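You operate a simulated robot arm through the tools that you are given. There is no shell and no other tool.

The job below is to be done with a simulated two-armed robot. You get a single attempt, and the scene is never put back.

Task
Pack the used blue cartridge in the orange box and mark LINE done.
Fine: stand it inside, shut the lid and close both clips again. Set down upright: what you pick out.

Only the result counts: the job must be done as asked and must still hold three seconds after the hand-in. Knocking over, shifting, dropping, spilling or breaking anything else fails it. A push-on lid holds only when it is set on centred and level and pressed home; a screw cap is set on level and turned clockwise until tight.

Robot
Two 7-joint arms with fingered hands on one trunk that stands fixed in place. Base frame: the origin is at the foot of the trunk, x ahead of it, y to its left, z up. Readings come in m, rad, newtons and seconds.
The left shoulder is at [0.2, 0.135, 1.12], the right one opposite. Payload 4 kg a hand.
The tool frame of a hand sits at the grasp point between the pads (the TCP): z along the fingers, y along the line on which they close. The tips reach 0.025 m beyond it. Largest opening 0.088 m; the body of the gripper starts 0.029 m behind the TCP. The gripper is a hand of 4 fingers: y runs from the thumb to the fingers, the wrist lies at [-0.013, -0.106, -0.174] in the tool frame, and closing takes about 1.5 s.
Orientation is that of the tool frame in the base frame, as a unit quaternion [w, x, y, z]. With the fingers straight down and the wrist toward the robot, the tool's x, y and z point along [0, 1, 0], [1, 0, 0] and [0, 0, -1] of the base frame.

Tools
- The arms move only by the tool play_rows. It takes "left_plan", "right_plan" or both (then of equal length, played together; a hand with none holds still); each is a list of rows, each an object of numbers (a shift or turn left out is 0, a gripper value left out holds the last): "dx", "dy", "dz": the shift along the tool's x, y, z in units of 25 mm (1.0 is 25 mm); "ax", "ay", "az": the turn, a rotation vector about the tool's x, y, z in units of 8 degrees (1.0 is 8 degrees); "gripper": the gripper command, from -1 (shut) to 1 (fully open), values between in proportion. In form: [{"dx": .., "dy": .., "dz": .., "ax": .., "ay": .., "az": .., "gripper": ..}, ...]. A call has 1 to 20 rows; each row shifts and turns the commanded pose from where the row before left it, along the tool's axes as they then stand. A call with a number of a shift or a turn outside -1 to 1 is refused whole. Rows are played at 5 a second. More than 0.05 m and 0.15 rad between two rows, or a gripper value outside its range, and nothing of the call is played. Where a pose cannot be reached the arm comes as near as it can. A force on the tool above 40 N (or 10 N above the force at the start of the call, whichever is more), or a blocked arm, ends the call early, and 0.2 s more pass. Each finger travels about 0.153 m/s and halts on what it meets, pressing with about 26 N; the grip force reading is that of the motor and also rises with nothing between the fingers. The clock runs only during rows and for 0.2 s after the last one: add rows that do not move to give the fingers time. It gives the time, the measured TCP pose, the force on the tool (base axes), the opening and the grip force at its end, in the units of the frame above (readings bear some noise), with the torque about the TCP (base axes, N m) and any sound that the robot's microphone picked up.
- Cameras (640 x 400 px; columns grow to the right, rows downward): "scene" is now at [0.1292, 0.0412, 1.7269]; the picture's right is [0.50, -0.87, 0.00], its down [-0.60, -0.34, -0.73] and it looks along [0.63, 0.36, -0.69] (base axes); focal length 214 px, centre (320, 200). "left" rides on the left gripper at [-0.064, -0.083, -0.098] in its tool frame; the picture's right is [-0.62, -0.37, 0.69], its down [0.71, -0.63, 0.30] and it looks along [0.32, 0.68, 0.65] (tool axes); focal length 265 px, centre (320, 200). "right" rides on the right gripper at [0.064, -0.083, -0.098] in its tool frame; the picture's right is [-0.62, 0.37, -0.69], its down [-0.71, -0.63, 0.30] and it looks along [-0.32, 0.68, 0.65] (tool axes); focal length 265 px, centre (320, 200). There is no depth. A picture from a camera that has moved, and an enlarged one, comes with that camera's place and axes in the base frame and with its lens.
- capture(camera): a new picture of that camera. It takes no simulated time.
- move_column(by): slides the trunk up (or, below 0, down) by that many m; the arms and the scene camera ride with it, the base frame stays. It gives what a move gives, with no picture.
- set_grasp(shape, hand): the hand has 4 fingers and takes this shape, open, in about a second: jaw (thumb against the fingers, like two jaws); tri (thumb and two fingers); tip (a fingertip pinch); poke (one finger out to press); point (the index stretched); flat (the hand flat); cup (the hand cupped); fist (a fist). The gripper value then closes the fingers along that shape, each until it touches; the sizes above hold for jaw. It gives what a move gives, with no picture.
- aim_head(pan, tilt): turns the head with the scene camera to pan (to the left, within 1.693 rad either way) and tilt (down, from -0.506 to 1.204), counted from straight ahead of the robot. It gives what a move gives.
- zoom(camera, box): a new picture of the part [left, top, right, bottom] of that camera's present view, enlarged. It takes no simulated time.
- hand_in(): hands the job in; it is judged then, once.

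Places have to be worked out from the pictures, the camera data and where the tool is seen. Open the grippers and draw the arms clear of the work before you hand the job in, unless the task says otherwise.

The tools are called after "Emit:" as a command line: name --argument value ..., lists and objects as JSON in quotes. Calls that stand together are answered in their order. play_rows: Moves the arms, as the interface text tells. Its arguments: {"type":"object","properties":{"left_plan":{"type":"array","items":{"type":"object","properties":{"dx":{"type":"number"},"dy":{"type":"number"},"dz":{"type":"number"},"ax":{"type":"number"},"ay":{"type":"number"},"az":{"type":"number"},"gripper":{"type":"number"}}}},"right_plan":{"type":"array","items":{"type":"object","properties":{"dx":{"type":"number"},"dy":{"type":"number"},"dz":{"type":"number"},"ax":{"type":"number"},"ay":{"type":"number"},"az":{"type":"number"},"gripper":{"type":"number"}}}}},"required":[]} The other tools are called the same way: move_column (by) slides the trunk up or down; set_grasp (shape, hand) gives the hand a shape; aim_head (pan, tilt) turns the head that bears the scene camera; capture (camera) takes a picture; zoom (camera, box) takes an enlarged picture of a part of a camera's view; hand_in () hands the job in.

At the start:

```text
time: 0.0
left_ee_pos: [0.3947, 0.4756, 1.4897]
left_tcp_rot: [0.0, 0.707, 0.707, 0.0]
left_ft_force: [0.8, -0.3, 0.9]
left_moment: [0.01, 0.02, 0.0]
left_width: 0.0876
left_grip_force: 0.0
left_shape: jaw
right_ee_pos: [0.5702, 0.0017, 1.5639]
right_tcp_rot: [0.0, 0.707, 0.707, 0.0]
right_ft_force: [-0.7, 0.2, 0.4]
right_moment: [0.02, 0.0, 0.0]
right_width: 0.0875
right_grip_force: 0.1
right_shape: jaw
trunk travel left (down, up): [-0.725, 0.045]
head pan, tilt: [0.524, 0.759]
```

scene: 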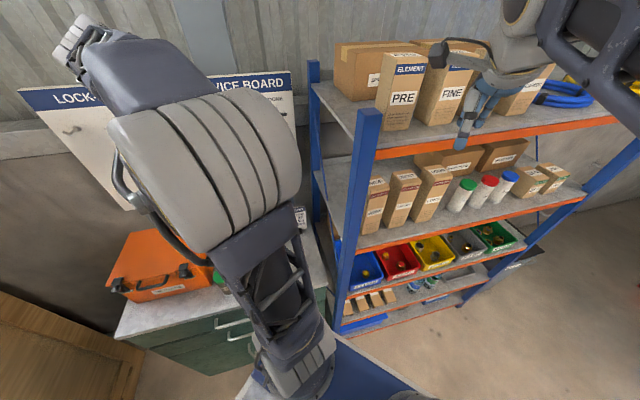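
right: 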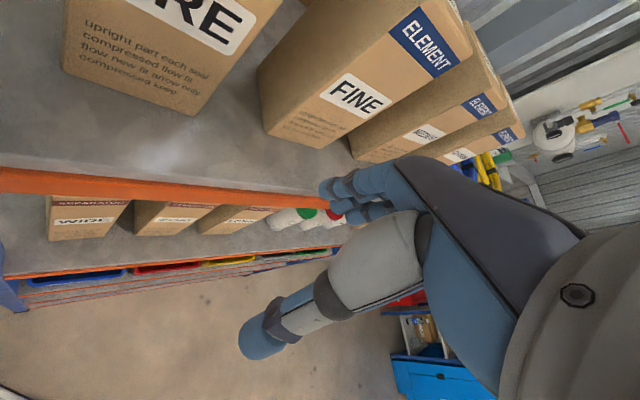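
left: 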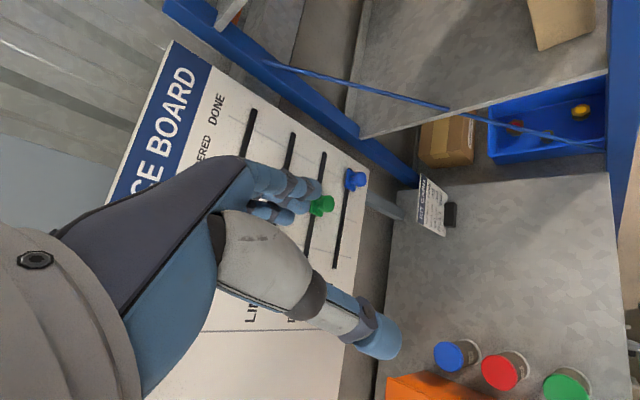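

I start by looking around: the scene view is blocked by the left arm, so I enlarge what I have and check the left camera's view of the board and bench.

Emit:
zoom --camera "left" --box '[100, 0, 480, 400]'

Emit:
zoom --camera "scene" --box '[0, 60, 340, 400]'

Emit:
zoom --camera "scene" --box '[310, 130, 640, 340]'

Emit:
aim_head --pan 1.0 --tilt 0.75

```text
1.00 times, centred on (290, 200) of left (not enlarged: the box is as wide or as high as the picture)
camera zoom: at [0.3103, 0.4108, 1.5873], right [-0.37, -0.62, -0.69], down [-0.63, 0.71, -0.3], along [0.68, 0.32, -0.65], focal length 265 px, centre (350, 200)
```

zoom: 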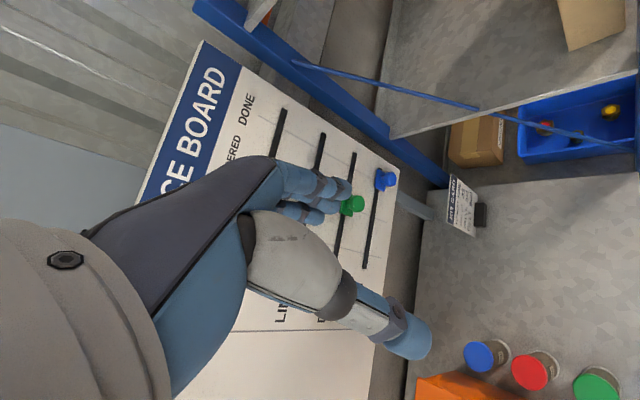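

```text
1.18 times, centred on (170, 230) of scene
camera zoom: at [0.1292, 0.0412, 1.7269], right [0.5, -0.87, 0.0], down [-0.6, -0.34, -0.73], along [0.63, 0.36, -0.69], focal length 252 px, centre (496, 165)
```

zoom: 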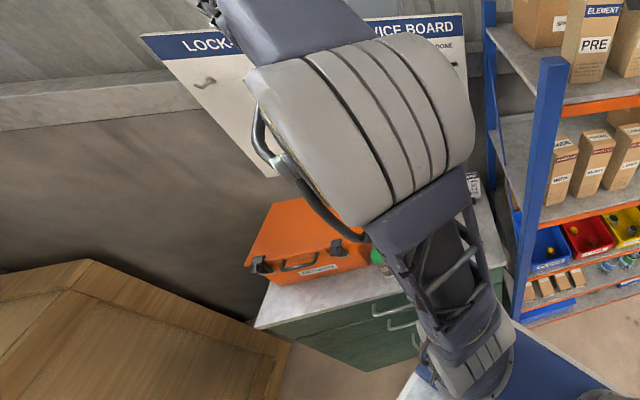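

```text
1.90 times, centred on (475, 235) of scene
camera zoom: at [0.1292, 0.0412, 1.7269], right [0.5, -0.87, 0.0], down [-0.6, -0.34, -0.73], along [0.63, 0.36, -0.69], focal length 408 px, centre (25, 133)
```

zoom: 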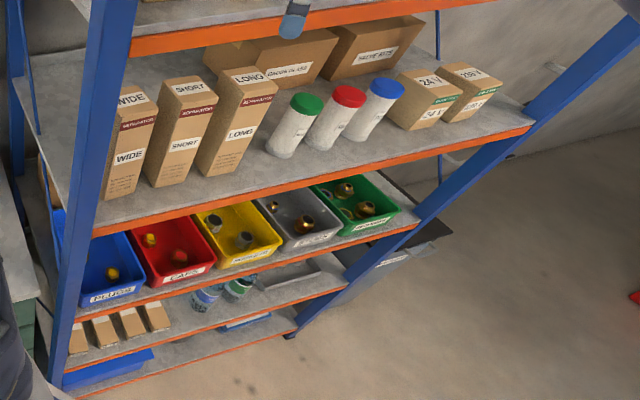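

```text
time: 0.9
left_ee_pos: [0.3948, 0.4752, 1.4896]
left_tcp_rot: [0.0, 0.707, 0.707, 0.0]
left_ft_force: [-0.2, 0.6, -0.3]
left_moment: [-0.03, -0.01, -0.01]
left_width: 0.0876
left_grip_force: 0.1
left_shape: jaw
right_ee_pos: [0.5712, 0.0024, 1.5638]
right_tcp_rot: [0.0, 0.707, 0.707, 0.0]
right_ft_force: [0.7, 0.3, 0.0]
right_moment: [0.0, 0.01, -0.01]
right_width: 0.0876
right_grip_force: 0.0
right_shape: jaw
trunk travel left (down, up): [-0.725, 0.045]
head pan, tilt: [1.0, 0.75]
```

The head is turned left; I take a new scene picture to see the bench.

Emit:
capture --camera "scene"

Emit:
zoom --camera "left" --box '[380, 150, 540, 250]'

Emit:
zoom --camera "left" --box '[380, 300, 640, 400]'

```text
taken
camera scene: at [0.1026, 0.0696, 1.7276], right [0.84, -0.54, 0.0], down [-0.37, -0.57, -0.73], along [0.4, 0.62, -0.68], focal length 214 px, centre (320, 200)
```

scene: 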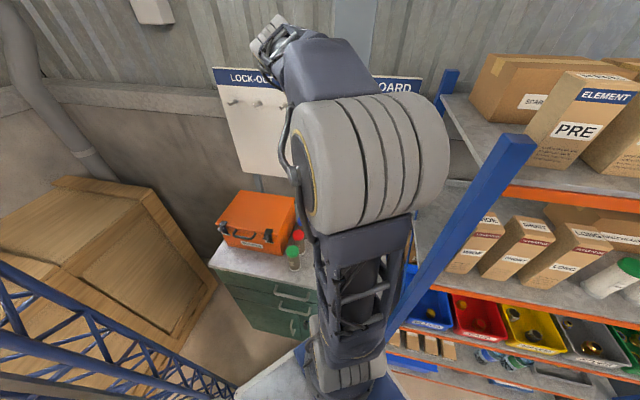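

```text
4.00 times, centred on (460, 200) of left
camera zoom: at [0.3102, 0.4108, 1.5873], right [-0.37, -0.62, -0.69], down [-0.63, 0.71, -0.3], along [0.68, 0.32, -0.65], focal length 1062 px, centre (-240, 200)
```

zoom: 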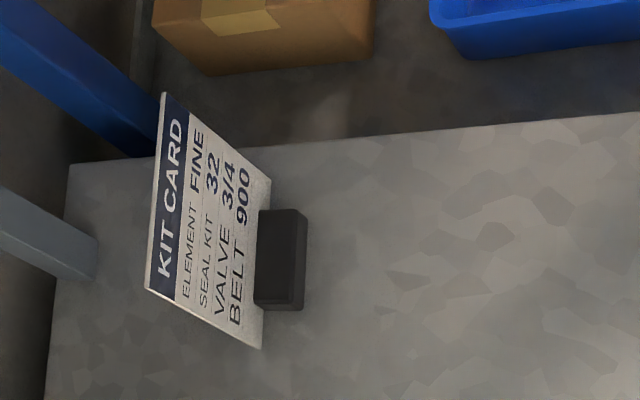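

```text
2.46 times, centred on (510, 350) of left
camera zoom: at [0.3102, 0.4108, 1.5873], right [-0.37, -0.62, -0.69], down [-0.63, 0.71, -0.3], along [0.68, 0.32, -0.65], focal length 653 px, centre (-148, -169)
```

zoom: 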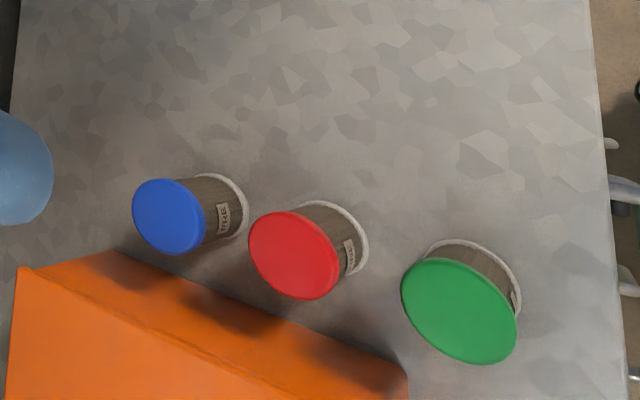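

The bench and board lie at 45° to my left; the used blue cartridge seems near (0.36, 0.60, cap z≈1.07), with the board plane at x+y≈1.22. I turn the left hand left about vertical and draw back a little to see the board and box better with its camera.

Emit:
play_rows --left_plan '[{"az": -1, "dy": -0.6}, {"az": -1, "dy": -0.6}, {"az": -1, "dy": -0.6}, {"az": -1, "dy": -0.6}, {"az": -1, "dy": -0.6}, {}]'

Emit:
capture --camera "left"

Emit:
capture --camera "scene"

```text
time: 2.3
left_ee_pos: [0.323, 0.4552, 1.4874]
left_tcp_rot: [0.0, 0.422, 0.906, 0.0]
left_ft_force: [-0.1, -0.2, 0.4]
left_moment: [-0.02, -0.01, -0.01]
left_width: 0.0877
left_grip_force: 0.1
left_shape: jaw
right_ee_pos: [0.5709, 0.0009, 1.5636]
right_tcp_rot: [0.0, 0.707, 0.707, 0.0]
right_ft_force: [0.4, 0.2, -0.1]
right_moment: [-0.03, 0.02, 0.03]
right_width: 0.0876
right_grip_force: 0.1
right_shape: jaw
trunk travel left (down, up): [-0.725, 0.045]
head pan, tilt: [1.0, 0.75]
```

```text
taken
camera left: at [0.3011, 0.3518, 1.5852], right [0.12, -0.71, -0.69], down [-0.94, 0.14, -0.3], along [0.31, 0.69, -0.65], focal length 265 px, centre (320, 200)
```

left: 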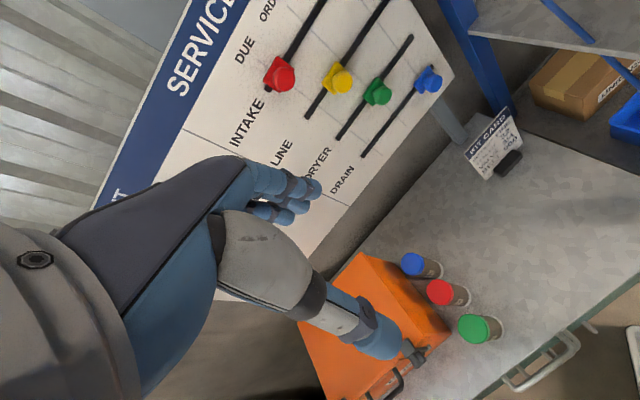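

```text
taken
camera scene: at [0.1026, 0.0696, 1.7276], right [0.84, -0.54, 0.0], down [-0.37, -0.57, -0.73], along [0.4, 0.62, -0.68], focal length 214 px, centre (320, 200)
```

scene: 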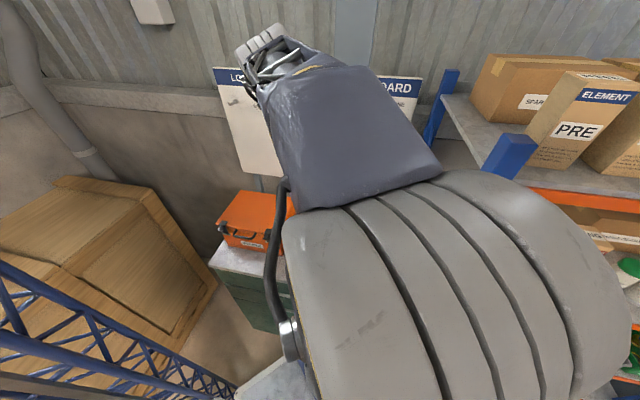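

Now the board reads clearly: rows INTAKE (red), LINE (yellow), DRYER (green), DRAIN (blue), with DUE at left and DONE at right. I enlarge the knobs and the box.

Emit:
zoom --camera "left" --box '[220, 0, 460, 150]'

Emit:
zoom --camera "left" --box '[300, 240, 540, 400]'

Emit:
zoom --camera "scene" --box '[190, 170, 310, 270]'

```text
2.67 times, centred on (340, 75) of left
camera zoom: at [0.3011, 0.3518, 1.5852], right [0.12, -0.71, -0.69], down [-0.94, 0.14, -0.3], along [0.31, 0.69, -0.65], focal length 708 px, centre (267, 533)
```

zoom: 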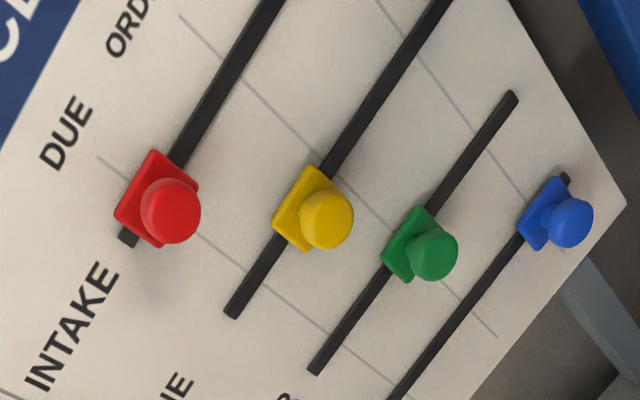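

```text
2.50 times, centred on (420, 320) of left
camera zoom: at [0.3011, 0.3518, 1.5852], right [0.12, -0.71, -0.69], down [-0.94, 0.14, -0.3], along [0.31, 0.69, -0.65], focal length 664 px, centre (70, -100)
```

zoom: 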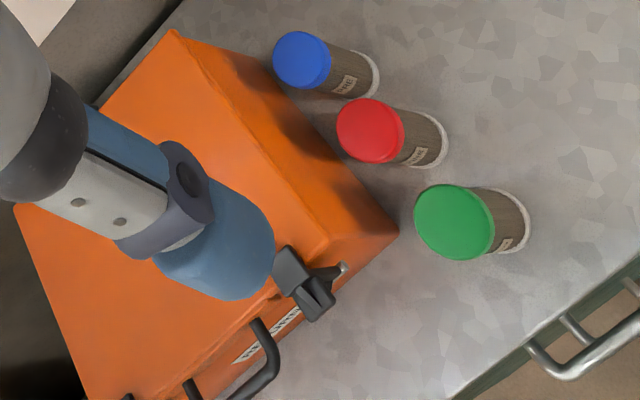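

```text
4.00 times, centred on (250, 220) of scene
camera zoom: at [0.1026, 0.0696, 1.7276], right [0.84, -0.54, 0.0], down [-0.37, -0.57, -0.73], along [0.4, 0.62, -0.68], focal length 858 px, centre (600, 120)
```

zoom: 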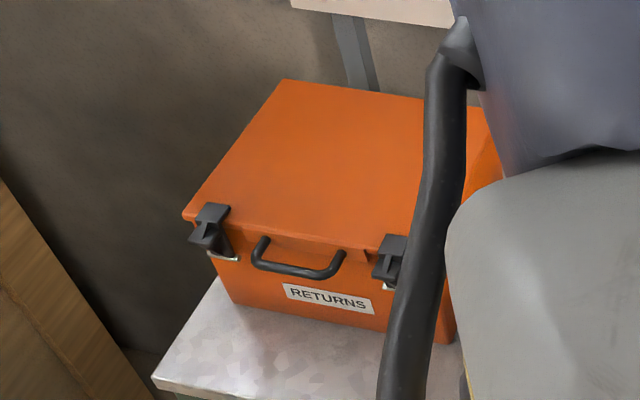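

The LINE knob (yellow) sits near (0.60, 0.585, 1.35), a bit short of the ORDERED line, and DONE for that row is about 0.1 m further right along the board. I shape the left hand to poke and look at how the finger lies relative to the tool frame.

Emit:
set_grasp --hand "left" --shape "poke"

Emit:
capture --camera "left"

Emit:
capture --camera "scene"

```text
time: 3.2
left_ee_pos: [0.3235, 0.4557, 1.4879]
left_tcp_rot: [0.0, 0.423, 0.906, -0.001]
left_ft_force: [0.3, -0.2, -0.3]
left_moment: [-0.02, 0.01, -0.01]
left_width: 0.0003
left_grip_force: 0.0
left_shape: poke
right_ee_pos: [0.5704, 0.0025, 1.5636]
right_tcp_rot: [0.0, 0.707, 0.707, 0.0]
right_ft_force: [0.4, -0.8, -0.5]
right_moment: [-0.01, 0.04, -0.02]
right_width: 0.0876
right_grip_force: 0.1
right_shape: jaw
trunk travel left (down, up): [-0.725, 0.045]
head pan, tilt: [1.0, 0.75]
```

```text
taken
camera left: at [0.3011, 0.352, 1.5853], right [0.12, -0.71, -0.69], down [-0.94, 0.14, -0.3], along [0.32, 0.69, -0.65], focal length 265 px, centre (320, 200)
```

left: 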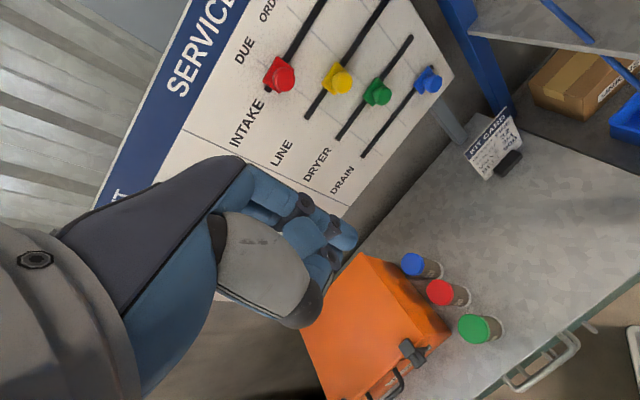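

```text
taken
camera scene: at [0.1026, 0.0696, 1.7276], right [0.84, -0.54, 0.0], down [-0.37, -0.57, -0.73], along [0.4, 0.62, -0.68], focal length 214 px, centre (320, 200)
```

scene: 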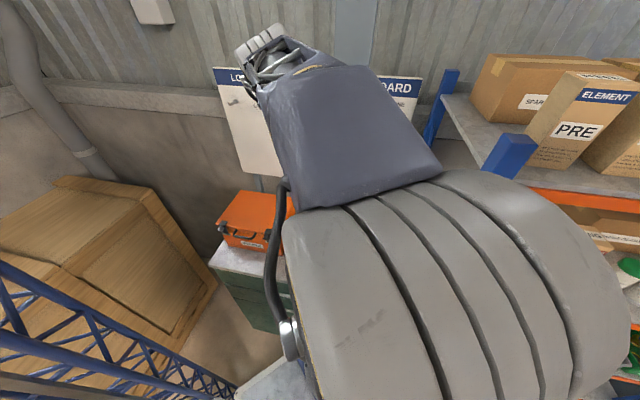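

I zoom on the hand to see where the poking fingertip is (the TCP should project to about (315,242), a point 25 mm beyond it to (344,251)).

Emit:
zoom --camera "left" --box '[200, 150, 400, 340]'

```text
2.11 times, centred on (300, 245) of left
camera zoom: at [0.3011, 0.352, 1.5853], right [0.12, -0.71, -0.69], down [-0.94, 0.14, -0.3], along [0.32, 0.69, -0.65], focal length 559 px, centre (362, 105)
```

zoom: 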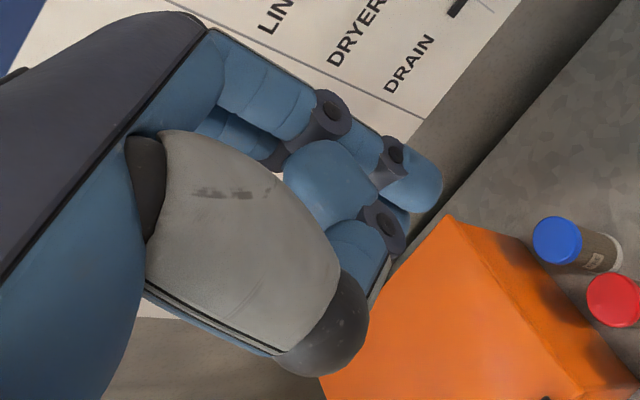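

The extended index tip lies about at tool (-0.01, 0, 0.025). I move forward a bit, then tilt the fingers toward the wall (72°) and stop well short of the board for another look.

Emit:
play_rows --left_plan '[{"dy": 1, "az": -0.6}, {"dy": 1}, {"dy": 1}, {"dy": 1}, {"ax": -1}, {"ax": -1}, {"ax": -1}, {"ax": -1}, {"ax": -1}, {"ax": -1}, {"ax": -1}, {"ax": -1}, {"ax": -1}, {}]'

Emit:
capture --camera "left"

Emit:
capture --camera "scene"

```text
time: 5.7
left_ee_pos: [0.3779, 0.5321, 1.4742]
left_tcp_rot: [0.03, 0.316, 0.834, 0.452]
left_ft_force: [0.4, 0.3, 0.1]
left_moment: [-0.02, -0.02, 0.03]
left_width: 0.0001
left_grip_force: 0.0
left_shape: poke
right_ee_pos: [0.5809, -0.0126, 1.5578]
right_tcp_rot: [-0.006, 0.707, 0.707, 0.001]
right_ft_force: [0.4, 0.0, 0.1]
right_moment: [0.06, 0.0, 0.01]
right_width: 0.0876
right_grip_force: 0.1
right_shape: jaw
trunk travel left (down, up): [-0.725, 0.045]
head pan, tilt: [1.0, 0.75]
stopped in row 12 (left hand): the arm was blocked; the commanded pose is now the measured one
```

```text
taken
camera left: at [0.3545, 0.3906, 1.4526], right [0.54, 0.02, -0.84], down [-0.78, 0.37, -0.5], along [0.3, 0.93, 0.22], focal length 265 px, centre (320, 200)
```

left: 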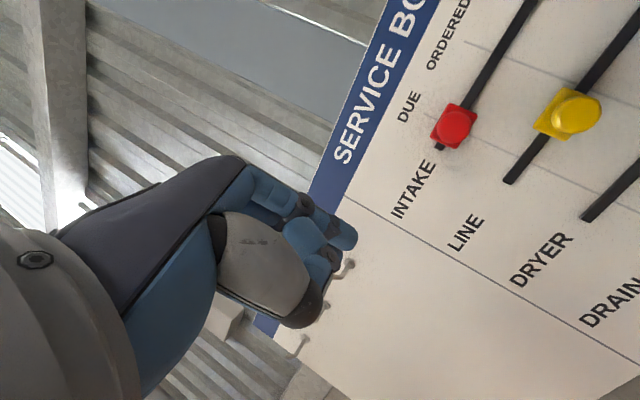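

```text
taken
camera scene: at [0.1127, 0.054, 1.725], right [0.84, -0.54, -0.01], down [-0.37, -0.57, -0.73], along [0.39, 0.62, -0.68], focal length 214 px, centre (320, 200)
```

scene: 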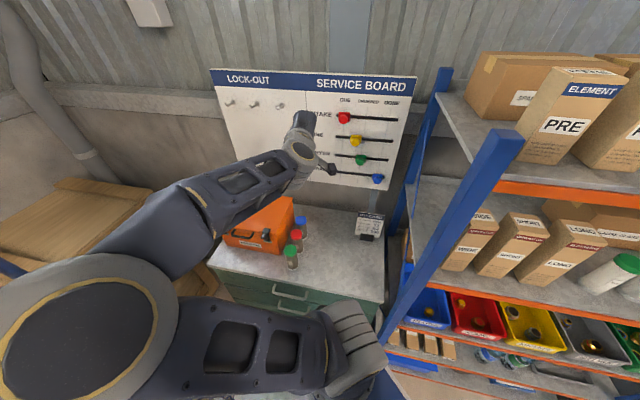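

The arm stopped as blocked and the trunk seems to have shifted slightly, so an elbow may be touching something. The scene view is now free; I take a closer look and turn the head to find the contact.

Emit:
zoom --camera "scene" --box '[200, 50, 440, 300]'

Emit:
aim_head --pan 1.6 --tilt 0.9

Emit:
capture --camera "scene"

Emit:
capture --camera "right"

```text
1.60 times, centred on (320, 175) of scene
camera zoom: at [0.1127, 0.054, 1.725], right [0.84, -0.54, -0.01], down [-0.37, -0.57, -0.73], along [0.39, 0.62, -0.68], focal length 343 px, centre (320, 240)
```

zoom: 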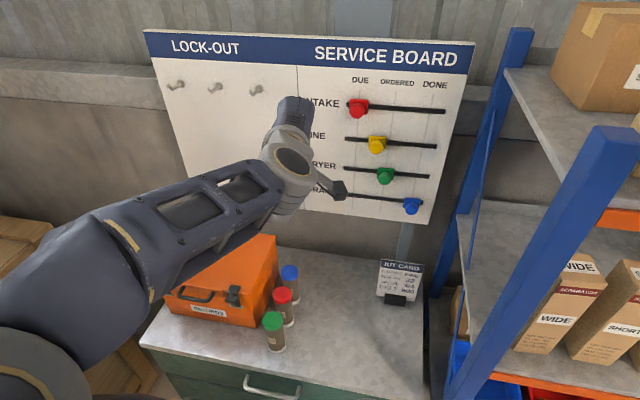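

```text
time: 6.7
left_ee_pos: [0.3782, 0.5332, 1.4751]
left_tcp_rot: [0.032, 0.316, 0.834, 0.451]
left_ft_force: [-0.3, -0.2, -0.2]
left_moment: [0.01, 0.0, 0.01]
left_width: 0.0001
left_grip_force: 0.1
left_shape: poke
right_ee_pos: [0.5829, -0.0104, 1.5588]
right_tcp_rot: [-0.007, 0.706, 0.708, 0.0]
right_ft_force: [0.2, -0.6, 1.1]
right_moment: [0.0, 0.0, 0.01]
right_width: 0.0875
right_grip_force: 0.1
right_shape: jaw
trunk travel left (down, up): [-0.725, 0.045]
head pan, tilt: [1.6, 0.901]
```

```text
taken
camera scene: at [0.0679, 0.0601, 1.7152], right [1.0, 0.03, -0.01], down [0.02, -0.78, -0.63], along [-0.02, 0.63, -0.78], focal length 214 px, centre (320, 200)
```

scene: 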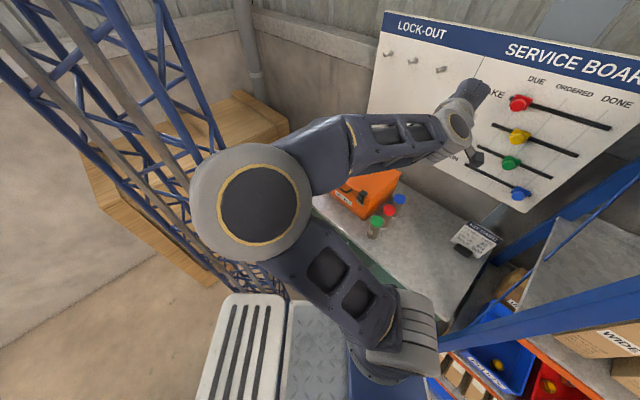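

```text
taken
camera right: at [0.4989, 0.054, 1.6572], right [0.38, -0.63, 0.68], down [-0.63, -0.71, -0.31], along [0.68, -0.32, -0.66], focal length 265 px, centre (320, 200)
```

right: 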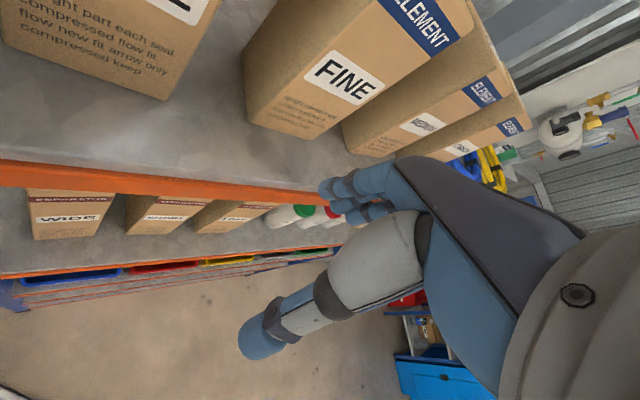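

The left elbow is leaning on the blue lattice mast at the robot's left. I undo part of the tilt to get off it, then will advance before tilting so that the elbow stays in.

Emit:
play_rows --left_plan '[{"ax": 1}, {"ax": 1}, {"ax": 1}, {}]'

Emit:
capture --camera "scene"

```text
time: 7.7
left_ee_pos: [0.3744, 0.5425, 1.4735]
left_tcp_rot: [-0.02, 0.322, 0.909, 0.265]
left_ft_force: [0.4, 0.2, -0.1]
left_moment: [-0.04, -0.02, -0.02]
left_width: 0.0002
left_grip_force: 0.1
left_shape: poke
right_ee_pos: [0.5718, 0.0022, 1.5644]
right_tcp_rot: [0.0, 0.708, 0.707, 0.0]
right_ft_force: [0.2, -0.4, -0.1]
right_moment: [-0.02, 0.0, 0.03]
right_width: 0.0876
right_grip_force: 0.1
right_shape: jaw
trunk travel left (down, up): [-0.725, 0.045]
head pan, tilt: [1.6, 0.901]
```

```text
taken
camera scene: at [0.0557, 0.0755, 1.7157], right [1.0, 0.03, 0.0], down [0.02, -0.78, -0.62], along [-0.02, 0.62, -0.78], focal length 214 px, centre (320, 200)
```

scene: 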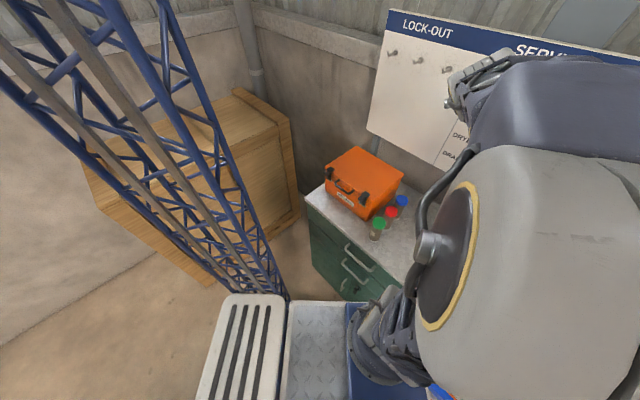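

The trunk is back to normal and the elbow is off the mast. I advance toward the front of the LINE row with the present tilt, keeping about 0.1 m from the board.

Emit:
play_rows --left_plan '[{"dx": -0.86, "dy": 0.13, "dz": 0.74}, {"dx": -0.86, "dy": 0.13, "dz": 0.74}, {"dx": -0.86, "dy": 0.13, "dz": 0.74}, {"dx": -0.86, "dy": 0.13, "dz": 0.74}, {"dx": -0.86, "dy": 0.13, "dz": 0.74}, {}]'

Emit:
capture --camera "left"

Emit:
capture --camera "scene"

```text
time: 9.1
left_ee_pos: [0.4798, 0.5361, 1.3783]
left_tcp_rot: [-0.02, 0.322, 0.909, 0.265]
left_ft_force: [-0.3, -0.8, 0.3]
left_moment: [0.03, 0.0, 0.0]
left_width: 0.0
left_grip_force: 0.0
left_shape: poke
right_ee_pos: [0.5716, 0.0035, 1.5625]
right_tcp_rot: [0.0, 0.707, 0.707, -0.001]
right_ft_force: [-0.4, 0.5, 0.5]
right_moment: [0.0, 0.0, 0.03]
right_width: 0.0876
right_grip_force: 0.0
right_shape: jaw
trunk travel left (down, up): [-0.725, 0.045]
head pan, tilt: [1.6, 0.901]
```

```text
taken
camera left: at [0.4678, 0.3959, 1.4104], right [0.36, -0.25, -0.9], down [-0.9, 0.15, -0.41], along [0.24, 0.96, -0.17], focal length 265 px, centre (320, 200)
```

left: 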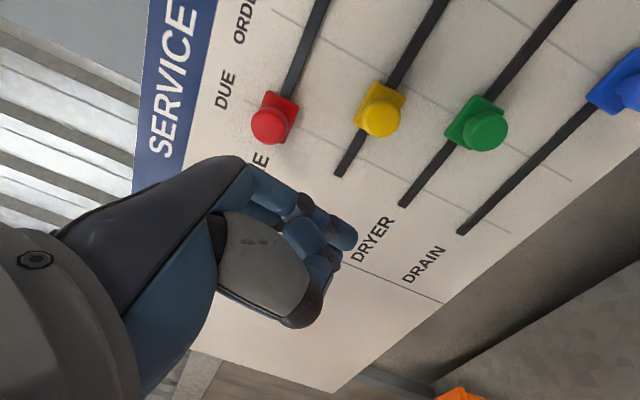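

```text
taken
camera scene: at [0.0556, 0.0754, 1.7157], right [1.0, 0.03, 0.0], down [0.02, -0.78, -0.62], along [-0.02, 0.62, -0.78], focal length 214 px, centre (320, 200)
```

scene: 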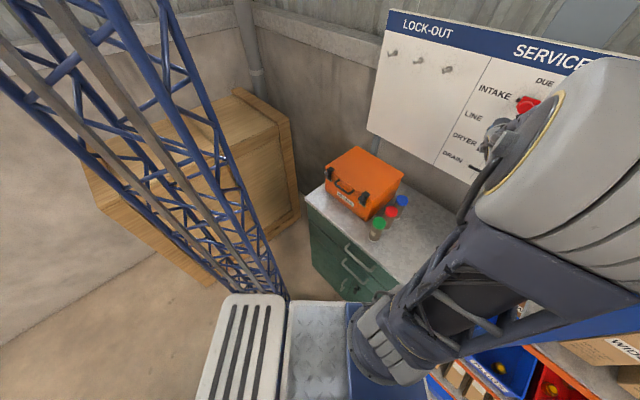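

The knob is triangulated at (0.594, 0.577, 1.356) and DONE is about 0.104 m to the right along the wall. I tilt further toward the wall in a short step and check the elbow.

Emit:
play_rows --left_plan '[{"ax": -0.925, "ay": -0.374, "az": -0.064}, {"ax": -0.925, "ay": -0.374, "az": -0.064}, {"ax": -0.925, "ay": -0.374, "az": -0.064}, {}]'

Emit:
capture --camera "scene"

Emit:
capture --camera "left"

```text
time: 10.1
left_ee_pos: [0.479, 0.538, 1.3789]
left_tcp_rot: [0.116, 0.326, 0.844, 0.41]
left_ft_force: [0.0, -1.1, 0.4]
left_moment: [0.0, 0.01, 0.0]
left_width: 0.0
left_grip_force: 0.0
left_shape: poke
right_ee_pos: [0.5713, 0.0019, 1.5639]
right_tcp_rot: [0.0, 0.707, 0.708, -0.001]
right_ft_force: [0.0, -0.4, -0.1]
right_moment: [0.04, 0.04, 0.01]
right_width: 0.0876
right_grip_force: 0.1
right_shape: jaw
trunk travel left (down, up): [-0.725, 0.045]
head pan, tilt: [1.6, 0.901]
```

```text
taken
camera scene: at [0.0556, 0.0754, 1.7157], right [1.0, 0.03, 0.0], down [0.02, -0.78, -0.62], along [-0.02, 0.62, -0.78], focal length 214 px, centre (320, 200)
```

scene: 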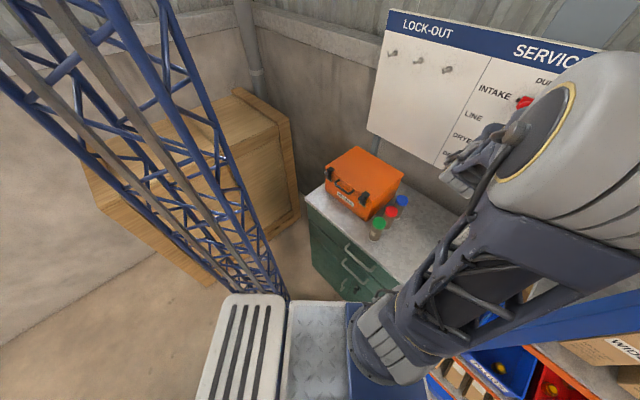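

```text
taken
camera left: at [0.4445, 0.3958, 1.373], right [0.62, -0.14, -0.77], down [-0.69, 0.37, -0.63], along [0.37, 0.92, 0.13], focal length 265 px, centre (320, 200)
```

left: 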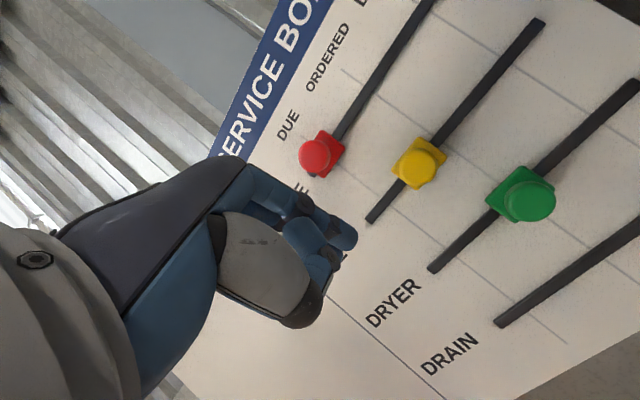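

The elbow stays up and clear, so I finish the tilt (two more small turns) and check again.

Emit:
play_rows --left_plan '[{"ax": -0.925, "ay": -0.374, "az": -0.064}, {"ax": -0.925, "ay": -0.374, "az": -0.064}, {}]'

Emit:
aim_head --pan 0.9 --tilt 0.75

Emit:
capture --camera "scene"

Emit:
capture --camera "left"

```text
time: 10.9
left_ee_pos: [0.4786, 0.5383, 1.3794]
left_tcp_rot: [0.205, 0.323, 0.779, 0.496]
left_ft_force: [-0.5, -0.6, 0.2]
left_moment: [-0.02, -0.02, -0.02]
left_width: 0.0
left_grip_force: 0.0
left_shape: poke
right_ee_pos: [0.5723, 0.002, 1.5631]
right_tcp_rot: [0.0, 0.707, 0.708, 0.0]
right_ft_force: [0.6, -1.2, 0.3]
right_moment: [0.02, 0.02, 0.04]
right_width: 0.0877
right_grip_force: 0.1
right_shape: jaw
trunk travel left (down, up): [-0.725, 0.045]
head pan, tilt: [1.6, 0.901]
```

```text
time: 12.0
left_ee_pos: [0.4793, 0.5372, 1.3799]
left_tcp_rot: [0.204, 0.323, 0.78, 0.496]
left_ft_force: [-0.1, 0.1, 0.9]
left_moment: [0.0, -0.04, 0.0]
left_width: 0.0
left_grip_force: 0.0
left_shape: poke
right_ee_pos: [0.5723, 0.0035, 1.5638]
right_tcp_rot: [0.001, 0.706, 0.708, 0.0]
right_ft_force: [0.1, 0.4, 0.1]
right_moment: [0.02, 0.0, 0.02]
right_width: 0.0877
right_grip_force: 0.0
right_shape: jaw
trunk travel left (down, up): [-0.725, 0.045]
head pan, tilt: [0.901, 0.75]
```

```text
taken
camera scene: at [0.1092, 0.0649, 1.7276], right [0.78, -0.62, 0.0], down [-0.42, -0.53, -0.73], along [0.45, 0.57, -0.68], focal length 214 px, centre (320, 200)
```

scene: 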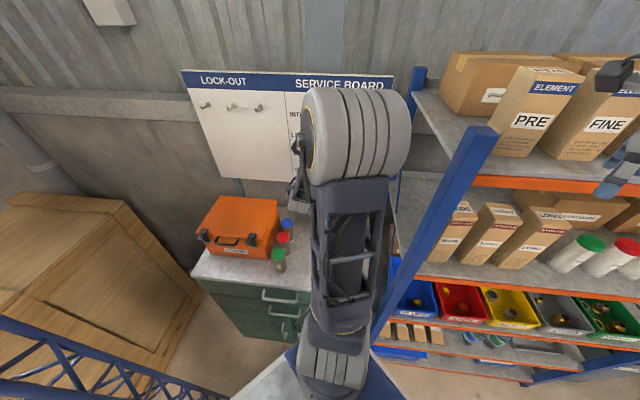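

```text
taken
camera left: at [0.437, 0.4024, 1.346], right [0.77, -0.1, -0.63], down [-0.5, 0.51, -0.7], along [0.39, 0.85, 0.34], focal length 265 px, centre (320, 200)
```

left: 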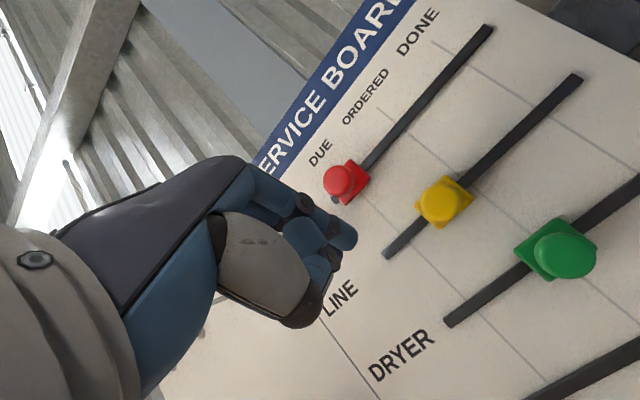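

The tool now points at the wall with its x along the wall to the left. I advance 7 cm so the fingertip comes just left of the yellow knob, still short of the board.

Emit:
play_rows --left_plan '[{"dy": 0.19, "dz": 0.94}, {"dy": 0.19, "dz": 0.94}, {"dy": 0.19, "dz": 0.94}, {}]'

Emit:
capture --camera "left"

```text
time: 13.0
left_ee_pos: [0.5295, 0.5876, 1.3632]
left_tcp_rot: [0.205, 0.322, 0.779, 0.497]
left_ft_force: [-0.9, 0.2, 0.7]
left_moment: [-0.01, -0.01, 0.03]
left_width: 0.0
left_grip_force: 0.1
left_shape: poke
right_ee_pos: [0.5722, 0.0028, 1.5642]
right_tcp_rot: [0.0, 0.707, 0.707, 0.001]
right_ft_force: [0.1, 0.5, 0.1]
right_moment: [-0.02, -0.02, 0.04]
right_width: 0.0879
right_grip_force: 0.1
right_shape: jaw
trunk travel left (down, up): [-0.725, 0.045]
head pan, tilt: [0.901, 0.75]
```

```text
taken
camera left: at [0.4874, 0.4529, 1.3288], right [0.77, -0.1, -0.63], down [-0.5, 0.51, -0.7], along [0.39, 0.85, 0.34], focal length 265 px, centre (320, 200)
```

left: 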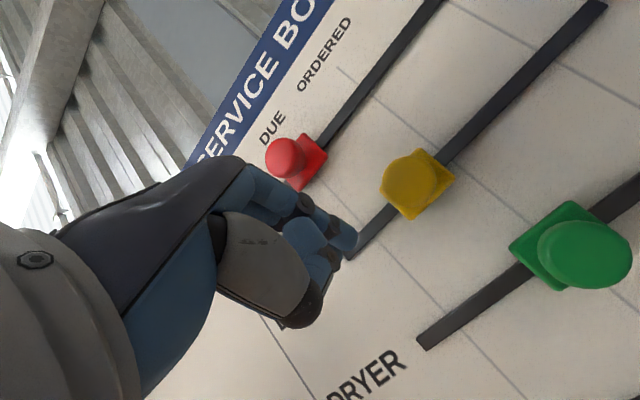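

I zoom on the fingertip and knob to judge the gap.

Emit:
zoom --camera "left" --box '[270, 120, 470, 320]'

Emit:
zoom --camera "scene" --box '[240, 70, 420, 220]'

```text
2.00 times, centred on (370, 220) of left
camera zoom: at [0.4874, 0.4529, 1.3288], right [0.77, -0.1, -0.63], down [-0.5, 0.51, -0.7], along [0.39, 0.85, 0.34], focal length 531 px, centre (220, 160)
```

zoom: 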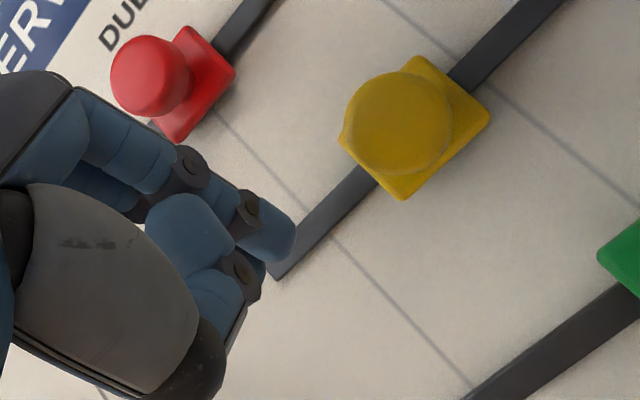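

```text
2.67 times, centred on (330, 145) of scene
camera zoom: at [0.1093, 0.0649, 1.7276], right [0.78, -0.62, 0.0], down [-0.42, -0.53, -0.73], along [0.45, 0.57, -0.68], focal length 572 px, centre (293, 347)
```

zoom: 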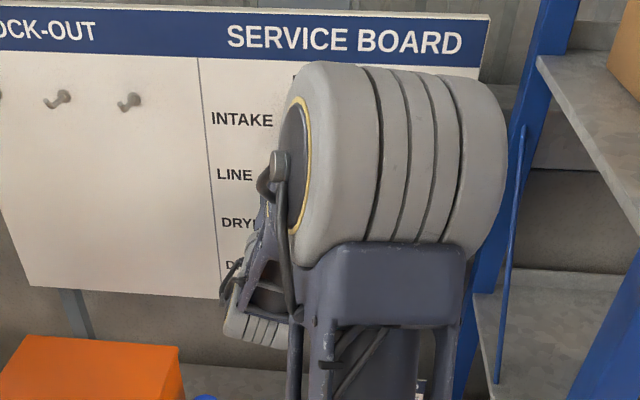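

The tip is over the slot's left end. I creep 2 cm straight toward the board and watch the force.

Emit:
play_rows --left_plan '[{"dy": 0.17, "dz": 0.36}, {"dy": 0.17, "dz": 0.36}, {}]'

Emit:
zoom --camera "left" --box '[270, 120, 470, 320]'

```text
time: 13.8
left_ee_pos: [0.5437, 0.6003, 1.3622]
left_tcp_rot: [0.205, 0.323, 0.779, 0.496]
left_ft_force: [-0.6, 0.1, 0.5]
left_moment: [0.02, 0.0, 0.0]
left_width: 0.0002
left_grip_force: 0.2
left_shape: poke
right_ee_pos: [0.5724, 0.0022, 1.5635]
right_tcp_rot: [0.0, 0.707, 0.707, 0.0]
right_ft_force: [0.7, -0.6, -0.3]
right_moment: [0.0, -0.01, -0.01]
right_width: 0.0878
right_grip_force: 0.0
right_shape: jaw
trunk travel left (down, up): [-0.725, 0.045]
head pan, tilt: [0.901, 0.75]
```

```text
2.00 times, centred on (370, 220) of left
camera zoom: at [0.502, 0.4659, 1.3282], right [0.77, -0.1, -0.63], down [-0.5, 0.51, -0.7], along [0.39, 0.85, 0.34], focal length 531 px, centre (220, 160)
```

zoom: 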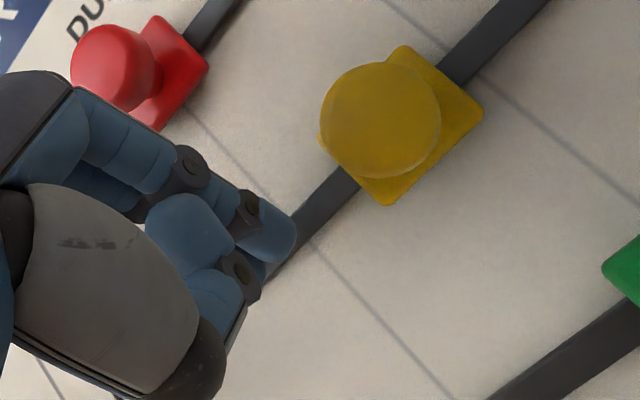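

No contact yet; by projection the knob cap is at tool (-0.052, 0.003, 0.020), radius about 16 mm. I go 12 mm closer, then slide right (tool -x) 4 cm and look.

Emit:
play_rows --left_plan '[{"dy": 0.2, "dz": 0.43}, {"dx": -0.4}, {"dx": -0.4}, {"dx": -0.4}, {"dx": -0.4}, {}]'

Emit:
zoom --camera "left" --box '[270, 120, 470, 320]'

```text
time: 15.2
left_ee_pos: [0.5806, 0.5813, 1.3631]
left_tcp_rot: [0.205, 0.323, 0.78, 0.496]
left_ft_force: [0.0, 0.6, 1.4]
left_moment: [-0.01, 0.02, 0.04]
left_width: 0.0001
left_grip_force: 0.0
left_shape: poke
right_ee_pos: [0.5719, 0.0016, 1.5642]
right_tcp_rot: [0.0, 0.706, 0.708, 0.0]
right_ft_force: [0.4, -0.4, -0.5]
right_moment: [-0.03, -0.02, -0.01]
right_width: 0.0875
right_grip_force: 0.1
right_shape: jaw
trunk travel left (down, up): [-0.725, 0.045]
head pan, tilt: [0.901, 0.75]
```

```text
2.00 times, centred on (370, 220) of left
camera zoom: at [0.5382, 0.4461, 1.3284], right [0.77, -0.1, -0.63], down [-0.5, 0.51, -0.7], along [0.39, 0.85, 0.34], focal length 531 px, centre (220, 160)
```

zoom: 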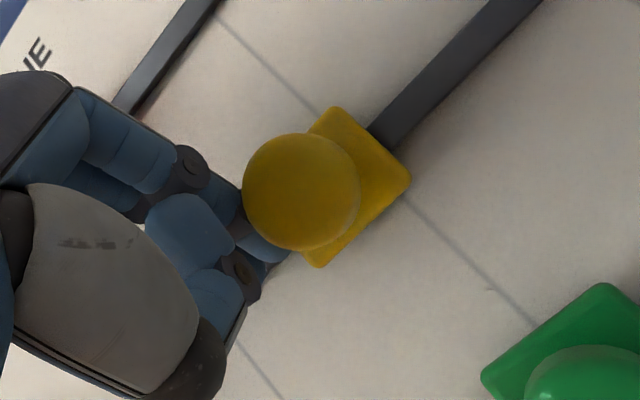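

The knob has begun to move (about 13 mm) with the fingertip behind it. I push on right by 8 cm and check against the DONE line.

Emit:
play_rows --left_plan '[{"dx": -0.4}, {"dx": -0.4}, {"dx": -0.4}, {"dx": -0.4}, {"dx": -0.4}, {"dx": -0.4}, {"dx": -0.4}, {"dx": -0.4}, {}]'

Emit:
capture --camera "left"

Emit:
capture --camera "scene"

```text
time: 17.2
left_ee_pos: [0.6353, 0.5254, 1.3626]
left_tcp_rot: [0.204, 0.323, 0.78, 0.496]
left_ft_force: [-0.1, 1.1, 0.2]
left_moment: [-0.03, 0.01, 0.03]
left_width: 0.0001
left_grip_force: 0.0
left_shape: poke
right_ee_pos: [0.5718, 0.0018, 1.5638]
right_tcp_rot: [0.0, 0.706, 0.708, 0.0]
right_ft_force: [1.2, -0.3, 0.4]
right_moment: [0.0, 0.0, 0.01]
right_width: 0.0876
right_grip_force: 0.0
right_shape: jaw
trunk travel left (down, up): [-0.725, 0.045]
head pan, tilt: [0.901, 0.75]
```

```text
taken
camera left: at [0.5931, 0.3905, 1.3292], right [0.77, -0.1, -0.63], down [-0.5, 0.51, -0.7], along [0.39, 0.85, 0.34], focal length 265 px, centre (320, 200)
```

left: 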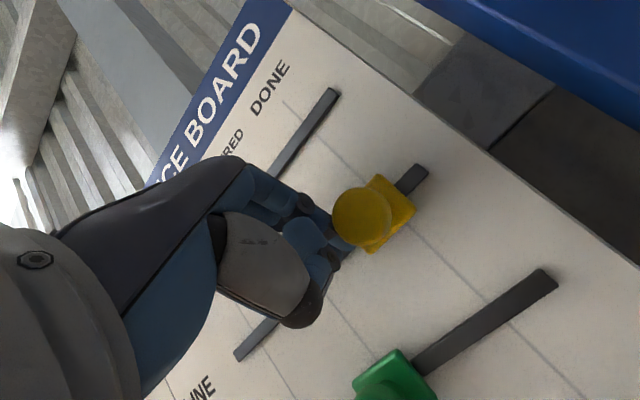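

```text
taken
camera scene: at [0.1093, 0.0649, 1.7276], right [0.78, -0.62, 0.0], down [-0.42, -0.53, -0.73], along [0.45, 0.57, -0.68], focal length 214 px, centre (320, 200)
```

scene: 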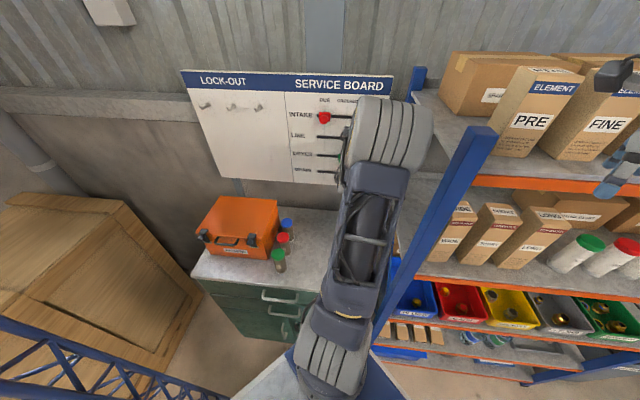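

I zoom to compare the knob plate with the DONE line.

Emit:
zoom --camera "left" --box '[300, 120, 480, 300]'

Emit:
zoom --camera "left" --box '[230, 40, 430, 260]'

```text
2.22 times, centred on (390, 210) of left
camera zoom: at [0.5931, 0.3905, 1.3292], right [0.77, -0.1, -0.63], down [-0.5, 0.51, -0.7], along [0.39, 0.85, 0.34], focal length 590 px, centre (164, 178)
```

zoom: 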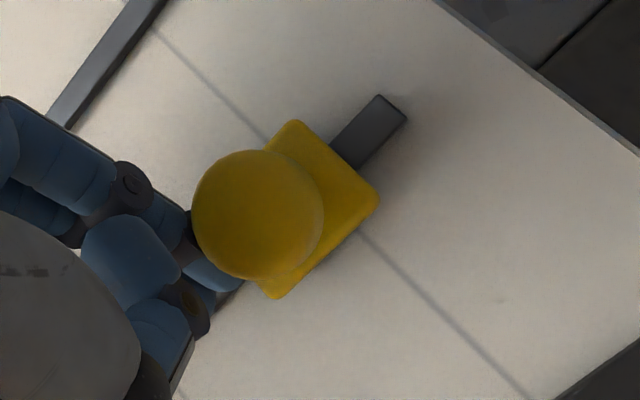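

```text
1.82 times, centred on (330, 150) of left
camera zoom: at [0.5931, 0.3905, 1.3292], right [0.77, -0.1, -0.63], down [-0.5, 0.51, -0.7], along [0.39, 0.85, 0.34], focal length 483 px, centre (302, 291)
```

zoom: 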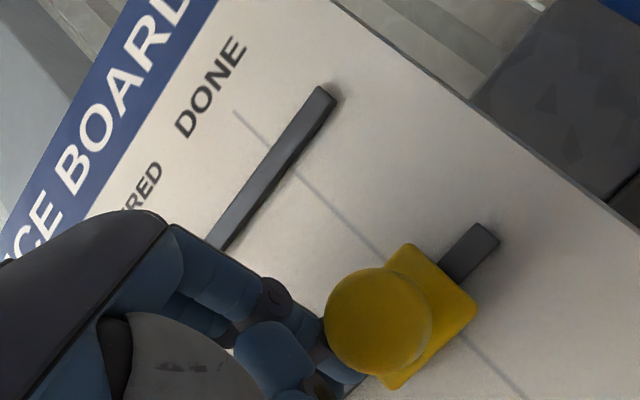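

The DONE line crosses the plate about a quarter of its width from the right edge, so it needs roughly 10 mm more. I push 10 mm further.

Emit:
play_rows --left_plan '[{"dx": -0.2}, {"dx": -0.2}, {}]'

Emit:
zoom --camera "left" --box '[300, 120, 480, 300]'

```text
time: 18.0
left_ee_pos: [0.643, 0.5177, 1.3626]
left_tcp_rot: [0.204, 0.323, 0.78, 0.495]
left_ft_force: [-0.1, 1.4, -0.1]
left_moment: [0.0, 0.01, 0.03]
left_width: 0.0
left_grip_force: 0.2
left_shape: poke
right_ee_pos: [0.5708, 0.003, 1.5634]
right_tcp_rot: [0.001, 0.706, 0.708, 0.0]
right_ft_force: [0.0, 0.1, 0.2]
right_moment: [-0.04, 0.02, 0.01]
right_width: 0.0877
right_grip_force: 0.1
right_shape: jaw
trunk travel left (down, up): [-0.725, 0.045]
head pan, tilt: [0.901, 0.75]
```

```text
2.22 times, centred on (390, 210) of left
camera zoom: at [0.6006, 0.3829, 1.329], right [0.77, -0.1, -0.63], down [-0.5, 0.51, -0.7], along [0.39, 0.85, 0.34], focal length 590 px, centre (164, 178)
```

zoom: 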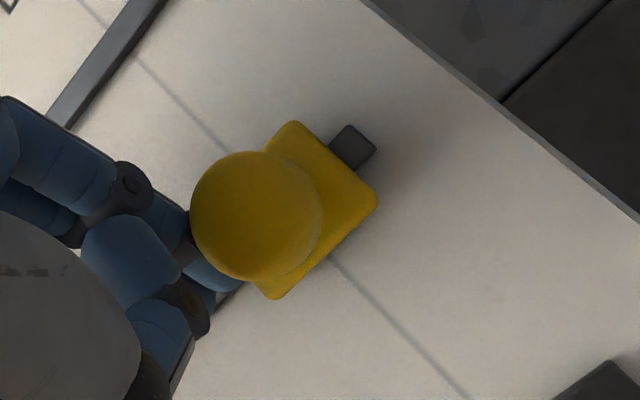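

The DONE line now crosses the middle of the plate. I back the finger off to the left, then straight away from the board, and verify.

Emit:
play_rows --left_plan '[{"dx": 0.4}, {"dx": 0.6}, {"dy": -0.42, "dz": -0.9}, {"dy": -0.42, "dz": -0.9}, {"dy": -0.42, "dz": -0.9}, {"dy": -0.42, "dz": -0.9}, {}]'

Emit:
capture --camera "left"

Emit:
capture --camera "scene"

```text
time: 19.6
left_ee_pos: [0.5525, 0.4642, 1.3669]
left_tcp_rot: [0.204, 0.323, 0.78, 0.496]
left_ft_force: [0.0, 1.1, 0.6]
left_moment: [-0.01, 0.0, -0.01]
left_width: 0.0
left_grip_force: 0.1
left_shape: poke
right_ee_pos: [0.5718, 0.0014, 1.5645]
right_tcp_rot: [0.0, 0.707, 0.708, 0.0]
right_ft_force: [0.8, 0.3, -0.4]
right_moment: [0.04, -0.03, -0.01]
right_width: 0.0875
right_grip_force: 0.0
right_shape: jaw
trunk travel left (down, up): [-0.725, 0.045]
head pan, tilt: [0.901, 0.75]
```

```text
taken
camera left: at [0.5115, 0.3295, 1.3317], right [0.77, -0.1, -0.63], down [-0.5, 0.51, -0.7], along [0.39, 0.85, 0.34], focal length 265 px, centre (320, 200)
```

left: 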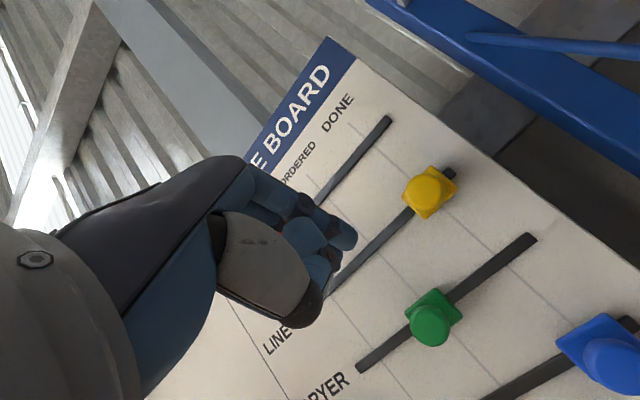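

```text
taken
camera scene: at [0.1093, 0.0649, 1.7276], right [0.78, -0.62, 0.0], down [-0.42, -0.53, -0.73], along [0.45, 0.57, -0.68], focal length 214 px, centre (320, 200)
```

scene: 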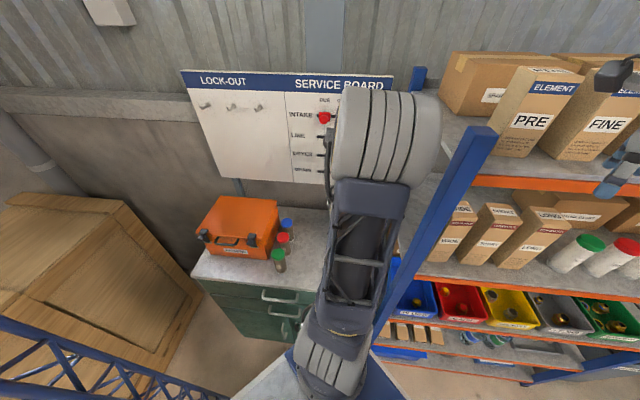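

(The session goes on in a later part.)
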